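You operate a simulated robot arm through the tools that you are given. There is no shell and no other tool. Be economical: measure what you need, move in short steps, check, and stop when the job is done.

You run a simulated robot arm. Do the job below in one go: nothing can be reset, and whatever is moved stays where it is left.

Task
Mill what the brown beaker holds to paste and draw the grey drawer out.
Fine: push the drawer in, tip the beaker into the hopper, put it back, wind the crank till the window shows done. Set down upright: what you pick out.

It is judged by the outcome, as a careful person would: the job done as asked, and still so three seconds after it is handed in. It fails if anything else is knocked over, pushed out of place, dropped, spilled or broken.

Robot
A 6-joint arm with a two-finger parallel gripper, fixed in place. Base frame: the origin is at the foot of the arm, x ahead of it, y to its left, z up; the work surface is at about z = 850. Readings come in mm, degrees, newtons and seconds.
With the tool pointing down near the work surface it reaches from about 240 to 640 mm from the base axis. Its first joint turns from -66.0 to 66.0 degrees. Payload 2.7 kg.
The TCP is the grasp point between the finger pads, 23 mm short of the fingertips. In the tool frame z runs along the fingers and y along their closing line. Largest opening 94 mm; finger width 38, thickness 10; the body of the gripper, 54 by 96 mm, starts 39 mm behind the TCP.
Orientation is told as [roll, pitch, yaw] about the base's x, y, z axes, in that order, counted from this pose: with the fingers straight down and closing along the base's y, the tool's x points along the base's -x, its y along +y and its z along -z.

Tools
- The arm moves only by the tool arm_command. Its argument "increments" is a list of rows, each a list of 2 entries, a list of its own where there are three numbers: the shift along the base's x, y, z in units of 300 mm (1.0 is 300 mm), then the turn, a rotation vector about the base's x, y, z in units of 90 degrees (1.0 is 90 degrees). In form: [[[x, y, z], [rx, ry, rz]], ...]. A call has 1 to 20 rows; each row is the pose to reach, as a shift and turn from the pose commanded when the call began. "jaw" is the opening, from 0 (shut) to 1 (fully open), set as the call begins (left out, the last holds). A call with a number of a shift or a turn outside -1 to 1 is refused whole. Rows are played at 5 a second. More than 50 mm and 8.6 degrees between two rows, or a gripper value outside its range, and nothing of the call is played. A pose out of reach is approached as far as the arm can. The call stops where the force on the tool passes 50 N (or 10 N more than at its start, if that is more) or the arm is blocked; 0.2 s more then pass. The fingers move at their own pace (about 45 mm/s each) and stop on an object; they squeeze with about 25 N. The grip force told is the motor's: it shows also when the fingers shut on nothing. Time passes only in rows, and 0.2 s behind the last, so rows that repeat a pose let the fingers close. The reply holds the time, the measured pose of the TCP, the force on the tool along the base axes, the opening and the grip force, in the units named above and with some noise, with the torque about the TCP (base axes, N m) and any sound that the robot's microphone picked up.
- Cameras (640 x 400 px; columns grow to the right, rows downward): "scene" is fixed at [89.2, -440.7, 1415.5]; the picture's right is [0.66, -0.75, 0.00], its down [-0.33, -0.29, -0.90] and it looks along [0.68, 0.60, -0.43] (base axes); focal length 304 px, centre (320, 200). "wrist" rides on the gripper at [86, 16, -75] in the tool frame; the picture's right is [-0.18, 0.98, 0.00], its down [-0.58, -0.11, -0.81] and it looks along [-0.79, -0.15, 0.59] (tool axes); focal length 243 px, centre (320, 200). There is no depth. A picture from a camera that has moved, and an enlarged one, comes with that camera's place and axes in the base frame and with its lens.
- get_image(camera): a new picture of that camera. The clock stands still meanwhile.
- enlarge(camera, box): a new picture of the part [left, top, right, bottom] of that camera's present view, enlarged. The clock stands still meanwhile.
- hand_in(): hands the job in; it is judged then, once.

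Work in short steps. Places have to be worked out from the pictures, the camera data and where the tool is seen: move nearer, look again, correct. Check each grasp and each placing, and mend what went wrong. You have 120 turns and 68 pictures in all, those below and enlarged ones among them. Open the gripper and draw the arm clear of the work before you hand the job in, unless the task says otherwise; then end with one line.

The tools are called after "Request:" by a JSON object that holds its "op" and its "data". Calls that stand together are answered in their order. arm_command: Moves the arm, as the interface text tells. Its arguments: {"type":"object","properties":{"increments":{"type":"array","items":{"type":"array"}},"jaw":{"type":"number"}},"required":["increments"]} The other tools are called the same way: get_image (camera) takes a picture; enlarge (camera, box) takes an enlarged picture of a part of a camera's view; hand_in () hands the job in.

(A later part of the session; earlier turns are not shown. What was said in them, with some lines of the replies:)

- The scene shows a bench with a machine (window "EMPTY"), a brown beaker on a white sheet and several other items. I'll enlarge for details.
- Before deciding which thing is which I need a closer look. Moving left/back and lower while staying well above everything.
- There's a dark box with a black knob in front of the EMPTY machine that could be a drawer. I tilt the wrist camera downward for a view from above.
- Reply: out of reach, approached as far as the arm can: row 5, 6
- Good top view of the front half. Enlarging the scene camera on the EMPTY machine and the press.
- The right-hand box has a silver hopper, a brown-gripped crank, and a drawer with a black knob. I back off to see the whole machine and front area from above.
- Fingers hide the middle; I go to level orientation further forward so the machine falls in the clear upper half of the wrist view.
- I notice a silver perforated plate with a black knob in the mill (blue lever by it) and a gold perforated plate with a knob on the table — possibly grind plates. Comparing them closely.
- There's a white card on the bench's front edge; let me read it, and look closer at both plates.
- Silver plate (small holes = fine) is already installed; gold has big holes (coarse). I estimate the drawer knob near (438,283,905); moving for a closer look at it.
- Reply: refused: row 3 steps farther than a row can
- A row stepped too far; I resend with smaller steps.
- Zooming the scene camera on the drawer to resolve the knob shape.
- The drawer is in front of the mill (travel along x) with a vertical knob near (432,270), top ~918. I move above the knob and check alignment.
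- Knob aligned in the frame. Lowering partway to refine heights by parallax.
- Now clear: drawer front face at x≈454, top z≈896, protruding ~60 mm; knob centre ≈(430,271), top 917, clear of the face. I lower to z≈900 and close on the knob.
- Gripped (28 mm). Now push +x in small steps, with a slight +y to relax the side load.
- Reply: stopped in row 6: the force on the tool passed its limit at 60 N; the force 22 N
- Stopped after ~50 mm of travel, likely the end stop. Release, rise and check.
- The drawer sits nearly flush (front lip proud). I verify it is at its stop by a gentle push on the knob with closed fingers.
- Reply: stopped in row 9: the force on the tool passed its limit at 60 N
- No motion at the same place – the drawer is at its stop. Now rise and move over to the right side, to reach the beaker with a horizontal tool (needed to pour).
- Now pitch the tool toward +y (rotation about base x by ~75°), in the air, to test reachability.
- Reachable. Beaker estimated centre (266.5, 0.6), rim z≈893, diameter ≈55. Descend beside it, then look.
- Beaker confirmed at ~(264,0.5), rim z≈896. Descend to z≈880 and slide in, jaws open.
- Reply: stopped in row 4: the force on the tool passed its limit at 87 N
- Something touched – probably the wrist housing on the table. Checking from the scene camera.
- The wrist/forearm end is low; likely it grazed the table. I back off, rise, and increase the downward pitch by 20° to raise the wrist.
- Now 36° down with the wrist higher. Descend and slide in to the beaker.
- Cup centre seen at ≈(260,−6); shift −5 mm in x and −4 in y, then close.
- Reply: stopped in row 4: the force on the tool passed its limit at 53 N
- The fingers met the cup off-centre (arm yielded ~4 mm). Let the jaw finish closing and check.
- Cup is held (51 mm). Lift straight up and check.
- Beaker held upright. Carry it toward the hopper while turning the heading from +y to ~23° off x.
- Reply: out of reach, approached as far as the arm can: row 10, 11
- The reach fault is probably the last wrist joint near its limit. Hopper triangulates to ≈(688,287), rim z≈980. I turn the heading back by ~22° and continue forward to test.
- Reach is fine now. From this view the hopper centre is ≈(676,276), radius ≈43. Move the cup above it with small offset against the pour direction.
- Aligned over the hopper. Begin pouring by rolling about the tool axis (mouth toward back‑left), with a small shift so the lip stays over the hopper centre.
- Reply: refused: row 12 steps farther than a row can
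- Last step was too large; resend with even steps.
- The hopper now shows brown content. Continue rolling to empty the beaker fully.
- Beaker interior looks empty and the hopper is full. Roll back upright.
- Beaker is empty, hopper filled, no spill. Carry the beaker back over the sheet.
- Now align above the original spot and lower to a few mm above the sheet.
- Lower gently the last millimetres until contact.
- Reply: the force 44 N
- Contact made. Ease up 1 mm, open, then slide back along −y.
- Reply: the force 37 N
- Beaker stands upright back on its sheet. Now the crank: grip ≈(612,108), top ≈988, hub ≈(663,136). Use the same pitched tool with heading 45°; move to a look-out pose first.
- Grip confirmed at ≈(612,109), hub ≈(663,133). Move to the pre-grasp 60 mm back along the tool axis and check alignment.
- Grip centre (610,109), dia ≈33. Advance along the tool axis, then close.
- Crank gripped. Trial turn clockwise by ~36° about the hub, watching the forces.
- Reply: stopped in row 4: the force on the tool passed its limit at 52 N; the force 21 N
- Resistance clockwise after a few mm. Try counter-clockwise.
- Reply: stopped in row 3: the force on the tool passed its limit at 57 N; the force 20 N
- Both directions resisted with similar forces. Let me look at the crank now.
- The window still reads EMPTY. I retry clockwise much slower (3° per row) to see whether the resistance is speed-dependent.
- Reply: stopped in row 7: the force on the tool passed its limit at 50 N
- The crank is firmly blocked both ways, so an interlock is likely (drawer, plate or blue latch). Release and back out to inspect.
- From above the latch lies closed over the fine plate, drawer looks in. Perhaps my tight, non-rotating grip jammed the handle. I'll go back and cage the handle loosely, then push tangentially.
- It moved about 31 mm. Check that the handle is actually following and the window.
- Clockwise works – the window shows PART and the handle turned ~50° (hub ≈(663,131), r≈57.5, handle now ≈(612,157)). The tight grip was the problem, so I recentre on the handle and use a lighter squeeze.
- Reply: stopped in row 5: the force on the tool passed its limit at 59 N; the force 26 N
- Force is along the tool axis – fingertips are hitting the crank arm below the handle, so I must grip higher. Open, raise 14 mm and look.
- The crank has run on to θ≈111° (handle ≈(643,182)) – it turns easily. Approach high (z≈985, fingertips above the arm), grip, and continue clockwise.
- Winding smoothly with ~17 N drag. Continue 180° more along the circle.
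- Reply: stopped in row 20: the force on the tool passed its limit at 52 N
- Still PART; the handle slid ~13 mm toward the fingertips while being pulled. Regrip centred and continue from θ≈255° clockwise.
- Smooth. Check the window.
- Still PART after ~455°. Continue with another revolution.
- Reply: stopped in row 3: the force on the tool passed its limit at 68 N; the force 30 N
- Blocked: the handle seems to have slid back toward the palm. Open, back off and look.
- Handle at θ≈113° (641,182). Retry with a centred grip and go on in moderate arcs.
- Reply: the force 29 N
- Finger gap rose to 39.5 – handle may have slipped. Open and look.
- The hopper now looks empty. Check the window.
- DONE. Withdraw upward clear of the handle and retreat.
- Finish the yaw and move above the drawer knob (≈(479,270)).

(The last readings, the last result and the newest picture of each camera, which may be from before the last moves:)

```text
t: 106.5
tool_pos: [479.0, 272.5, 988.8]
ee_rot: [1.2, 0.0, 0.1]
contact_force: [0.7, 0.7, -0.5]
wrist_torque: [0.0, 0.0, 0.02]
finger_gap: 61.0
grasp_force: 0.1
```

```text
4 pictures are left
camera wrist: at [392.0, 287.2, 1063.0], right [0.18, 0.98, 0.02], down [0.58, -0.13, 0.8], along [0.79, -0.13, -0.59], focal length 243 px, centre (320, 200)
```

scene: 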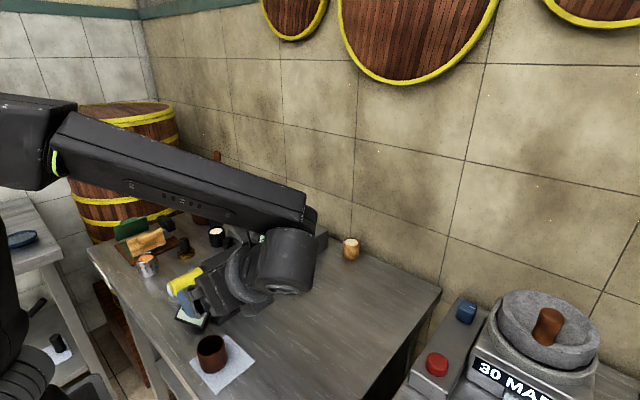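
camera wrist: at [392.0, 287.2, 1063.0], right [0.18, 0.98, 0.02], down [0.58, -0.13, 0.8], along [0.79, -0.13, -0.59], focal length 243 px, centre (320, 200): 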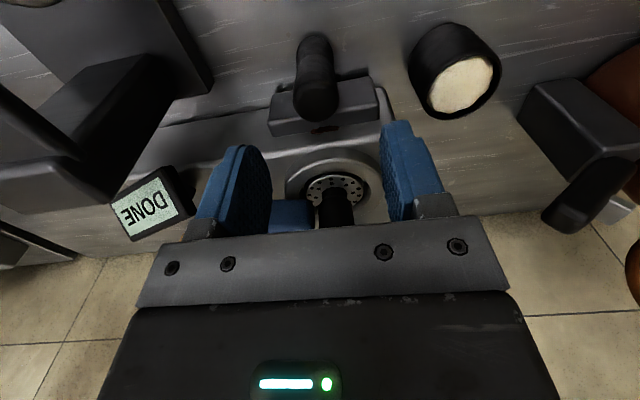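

Aligned above the knob. Lower, grip, and draw out.

Request:
{"op": "arm_command", "data": {"increments": [[[-0.005, 0, -0.1], [0, 0, 0]], [[-0.01, 0, -0.2], [0, 0, 0]], [[-0.01, 0, -0.285], [0, 0, 0]], [[-0.01, 0, -0.285], [0, 0, 0]]]}}

Request:
{"op": "arm_command", "data": {"increments": [[[0, 0, 0], [0, 0, 0]], [[0, 0, 0], [0, 0, 0]], [[0, 0, 0], [0, 0, 0]], [[-0.02, 0, 0], [0, 0, 0]], [[-0.04, 0, 0], [0, 0, 0]], [[-0.06, 0, 0], [0, 0, 0]], [[-0.08, 0, 0], [0, 0, 0]], [[-0.1, 0, 0], [0, 0, 0]], [[-0.12, 0, 0], [0, 0, 0]], [[-0.14, 0, 0], [0, 0, 0]], [[-0.16, 0, 0], [0, 0, 0]]], "jaw": 0.2}}

```text
t: 107.5
tool_pos: [475.2, 270.2, 902.3]
ee_rot: [1.2, 0.0, 0.0]
contact_force: [0.4, -0.3, 0.4]
wrist_torque: [0.01, 0.0, -0.02]
finger_gap: 60.9
grasp_force: 0.0
```

```text
t: 109.9
tool_pos: [428.0, 269.9, 903.2]
ee_rot: [1.1, 0.2, 0.0]
contact_force: [3.1, -1.3, -19.8]
wrist_torque: [-1.83, 0.26, 0.1]
finger_gap: 28.8
grasp_force: 45.1
```

Back at the initial "out" place; probe a little further for the stop.

Request:
{"op": "arm_command", "data": {"increments": [[[-0.01, 0, 0.003], [0, 0, 0]], [[-0.02, 0, 0.003], [0, 0, 0]], [[-0.03, 0, 0.003], [0, 0, 0]], [[-0.04, 0, 0.003], [0, 0, 0]]]}}

```text
t: 110.9
tool_pos: [416.0, 269.3, 901.7]
ee_rot: [1.1, 0.2, 0.1]
contact_force: [1.9, -1.7, -25.3]
wrist_torque: [-1.74, 0.46, 0.03]
finger_gap: 28.6
grasp_force: 45.0
```

It still slides freely. Look before drawing further.

Request:
{"op": "enlarge", "data": {"camera": "wrist", "box": [180, 0, 460, 240]}}

```text
1.67 times, centred on (320, 120) of wrist
camera zoom: at [329.7, 286.2, 977.4], right [0.18, 0.98, 0.02], down [0.59, -0.12, 0.8], along [0.79, -0.14, -0.6], focal length 404 px, centre (320, 333)
```

zoom: 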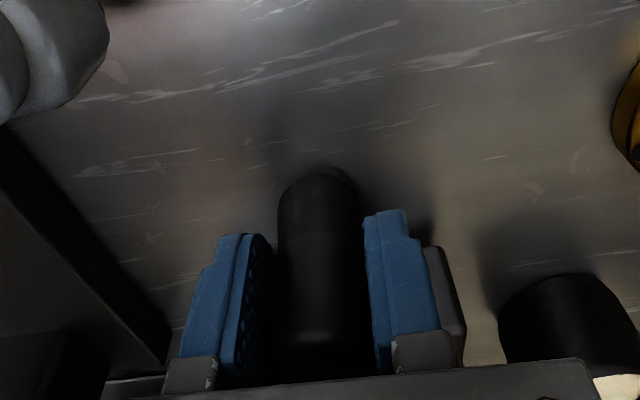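

Knob is held and the way is clear. Draw a further 25 mm or until it stops.

Request:
{"op": "arm_command", "data": {"increments": [[[-0.015, 0, 0], [0, 0, 0]], [[-0.03, 0, 0], [0, 0, 0]], [[-0.045, 0, 0], [0, 0, 0]], [[-0.06, 0, 0], [0, 0, 0]], [[-0.075, 0, 0], [0, 0, 0]], [[-0.085, 0, 0], [0, 0, 0]]]}}

```text
t: 112.3
tool_pos: [393.7, 269.8, 907.3]
ee_rot: [1.3, -0.6, 0.2]
contact_force: [34.2, -5.4, 5.1]
wrist_torque: [-1.57, -0.22, -0.05]
finger_gap: 28.9
grasp_force: 45.2
```

The stop is felt (34 N) at ~80 mm travel. Ease off, open, rise clear.

Request:
{"op": "arm_command", "data": {"increments": [[[0.008, 0, 0], [0, 0, 0]], [[0.008, 0, 0], [0, 0, 0]], [[0.008, 0, 0], [0, 0, 0]]]}}

Request:
{"op": "arm_command", "data": {"increments": [[[0, 0, 0], [0, 0, 0]], [[0, 0, 0], [0, 0, 0]], [[0, 0, 0], [0, 0, 0]], [[0, 0, 0.1], [0, 0, 0]], [[0, 0, 0.25], [0, 0, 0]], [[0, 0, 0.4], [0, 0, 0]], [[-0.03, 0, 0.55], [0, 0, 0]], [[-0.06, 0, 0.7], [0, 0, 0]], [[-0.06, 0, 0.7], [0, 0, 0]]], "jaw": 0.65}}

Request:
{"op": "get_image", "data": {"camera": "wrist"}}

Request:
{"op": "enlarge", "data": {"camera": "scene", "box": [80, 170, 380, 400]}}

```text
t: 113.1
tool_pos: [391.1, 271.0, 904.9]
ee_rot: [1.1, 0.1, 0.1]
contact_force: [-1.3, -5.5, 17.5]
wrist_torque: [-1.62, 0.46, -0.14]
finger_gap: 26.6
grasp_force: 44.7
```

```text
t: 115.1
tool_pos: [373.9, 270.3, 1114.0]
ee_rot: [1.2, 0.1, 0.0]
contact_force: [-0.4, 0.5, -0.6]
wrist_torque: [-0.01, 0.01, 0.01]
finger_gap: 61.1
grasp_force: 0.0
```

```text
2 pictures are left
camera wrist: at [288.8, 286.4, 1189.7], right [0.18, 0.98, 0.02], down [0.58, -0.13, 0.8], along [0.79, -0.14, -0.59], focal length 243 px, centre (320, 200)
```

wrist: 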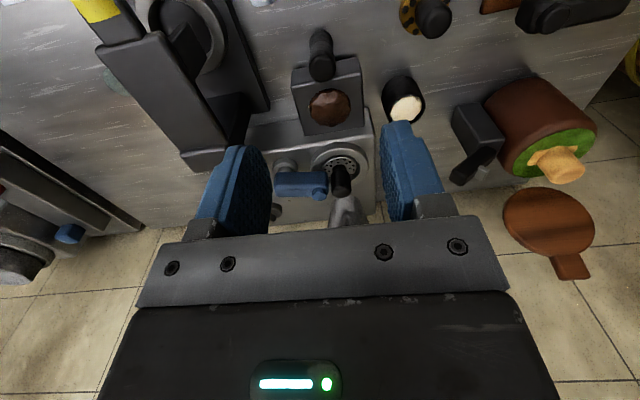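

```text
1.74 times, centred on (230, 285) of scene
camera zoom: at [89.2, -440.8, 1415.5], right [0.66, -0.75, 0.0], down [-0.33, -0.29, -0.9], along [0.68, 0.6, -0.43], focal length 530 px, centre (476, 52)
```

zoom: 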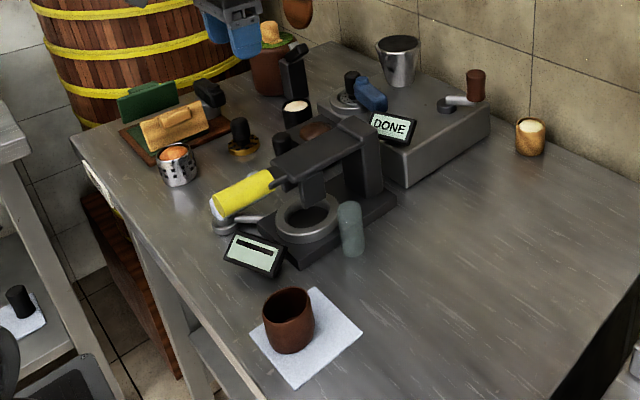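

The drawer is out with the milled content showing; beaker upright, nothing disturbed. One check of the product's texture.

Request:
{"op": "enlarge", "data": {"camera": "wrist", "box": [270, 20, 390, 140]}}

```text
3.33 times, centred on (330, 80) of wrist
camera zoom: at [288.8, 286.4, 1189.7], right [0.18, 0.98, 0.02], down [0.58, -0.13, 0.8], along [0.79, -0.14, -0.59], focal length 809 px, centre (287, 600)
```

zoom: 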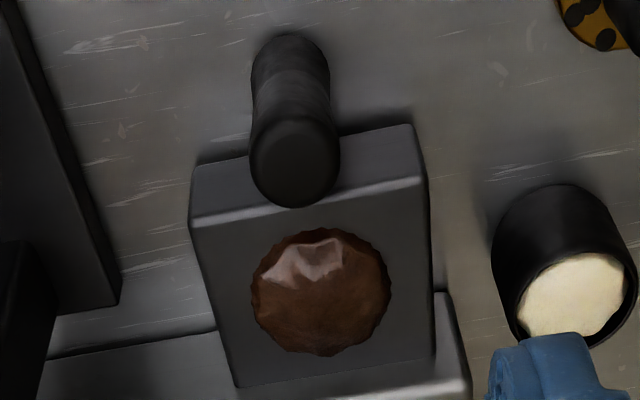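

The drawer holds the smooth brown product. The arm is clear and the gripper open, so I'm handing in.

Request:
{"op": "hand_in", "data": {}}

```text
The job is handed in.
```

The brown beaker's contents are milled, with the window showing DONE and a smooth brown paste in the grey drawer, which is drawn out to its stop. The beaker is back upright on its sheet, and I saw no spills or anything out of place in the last pictures.
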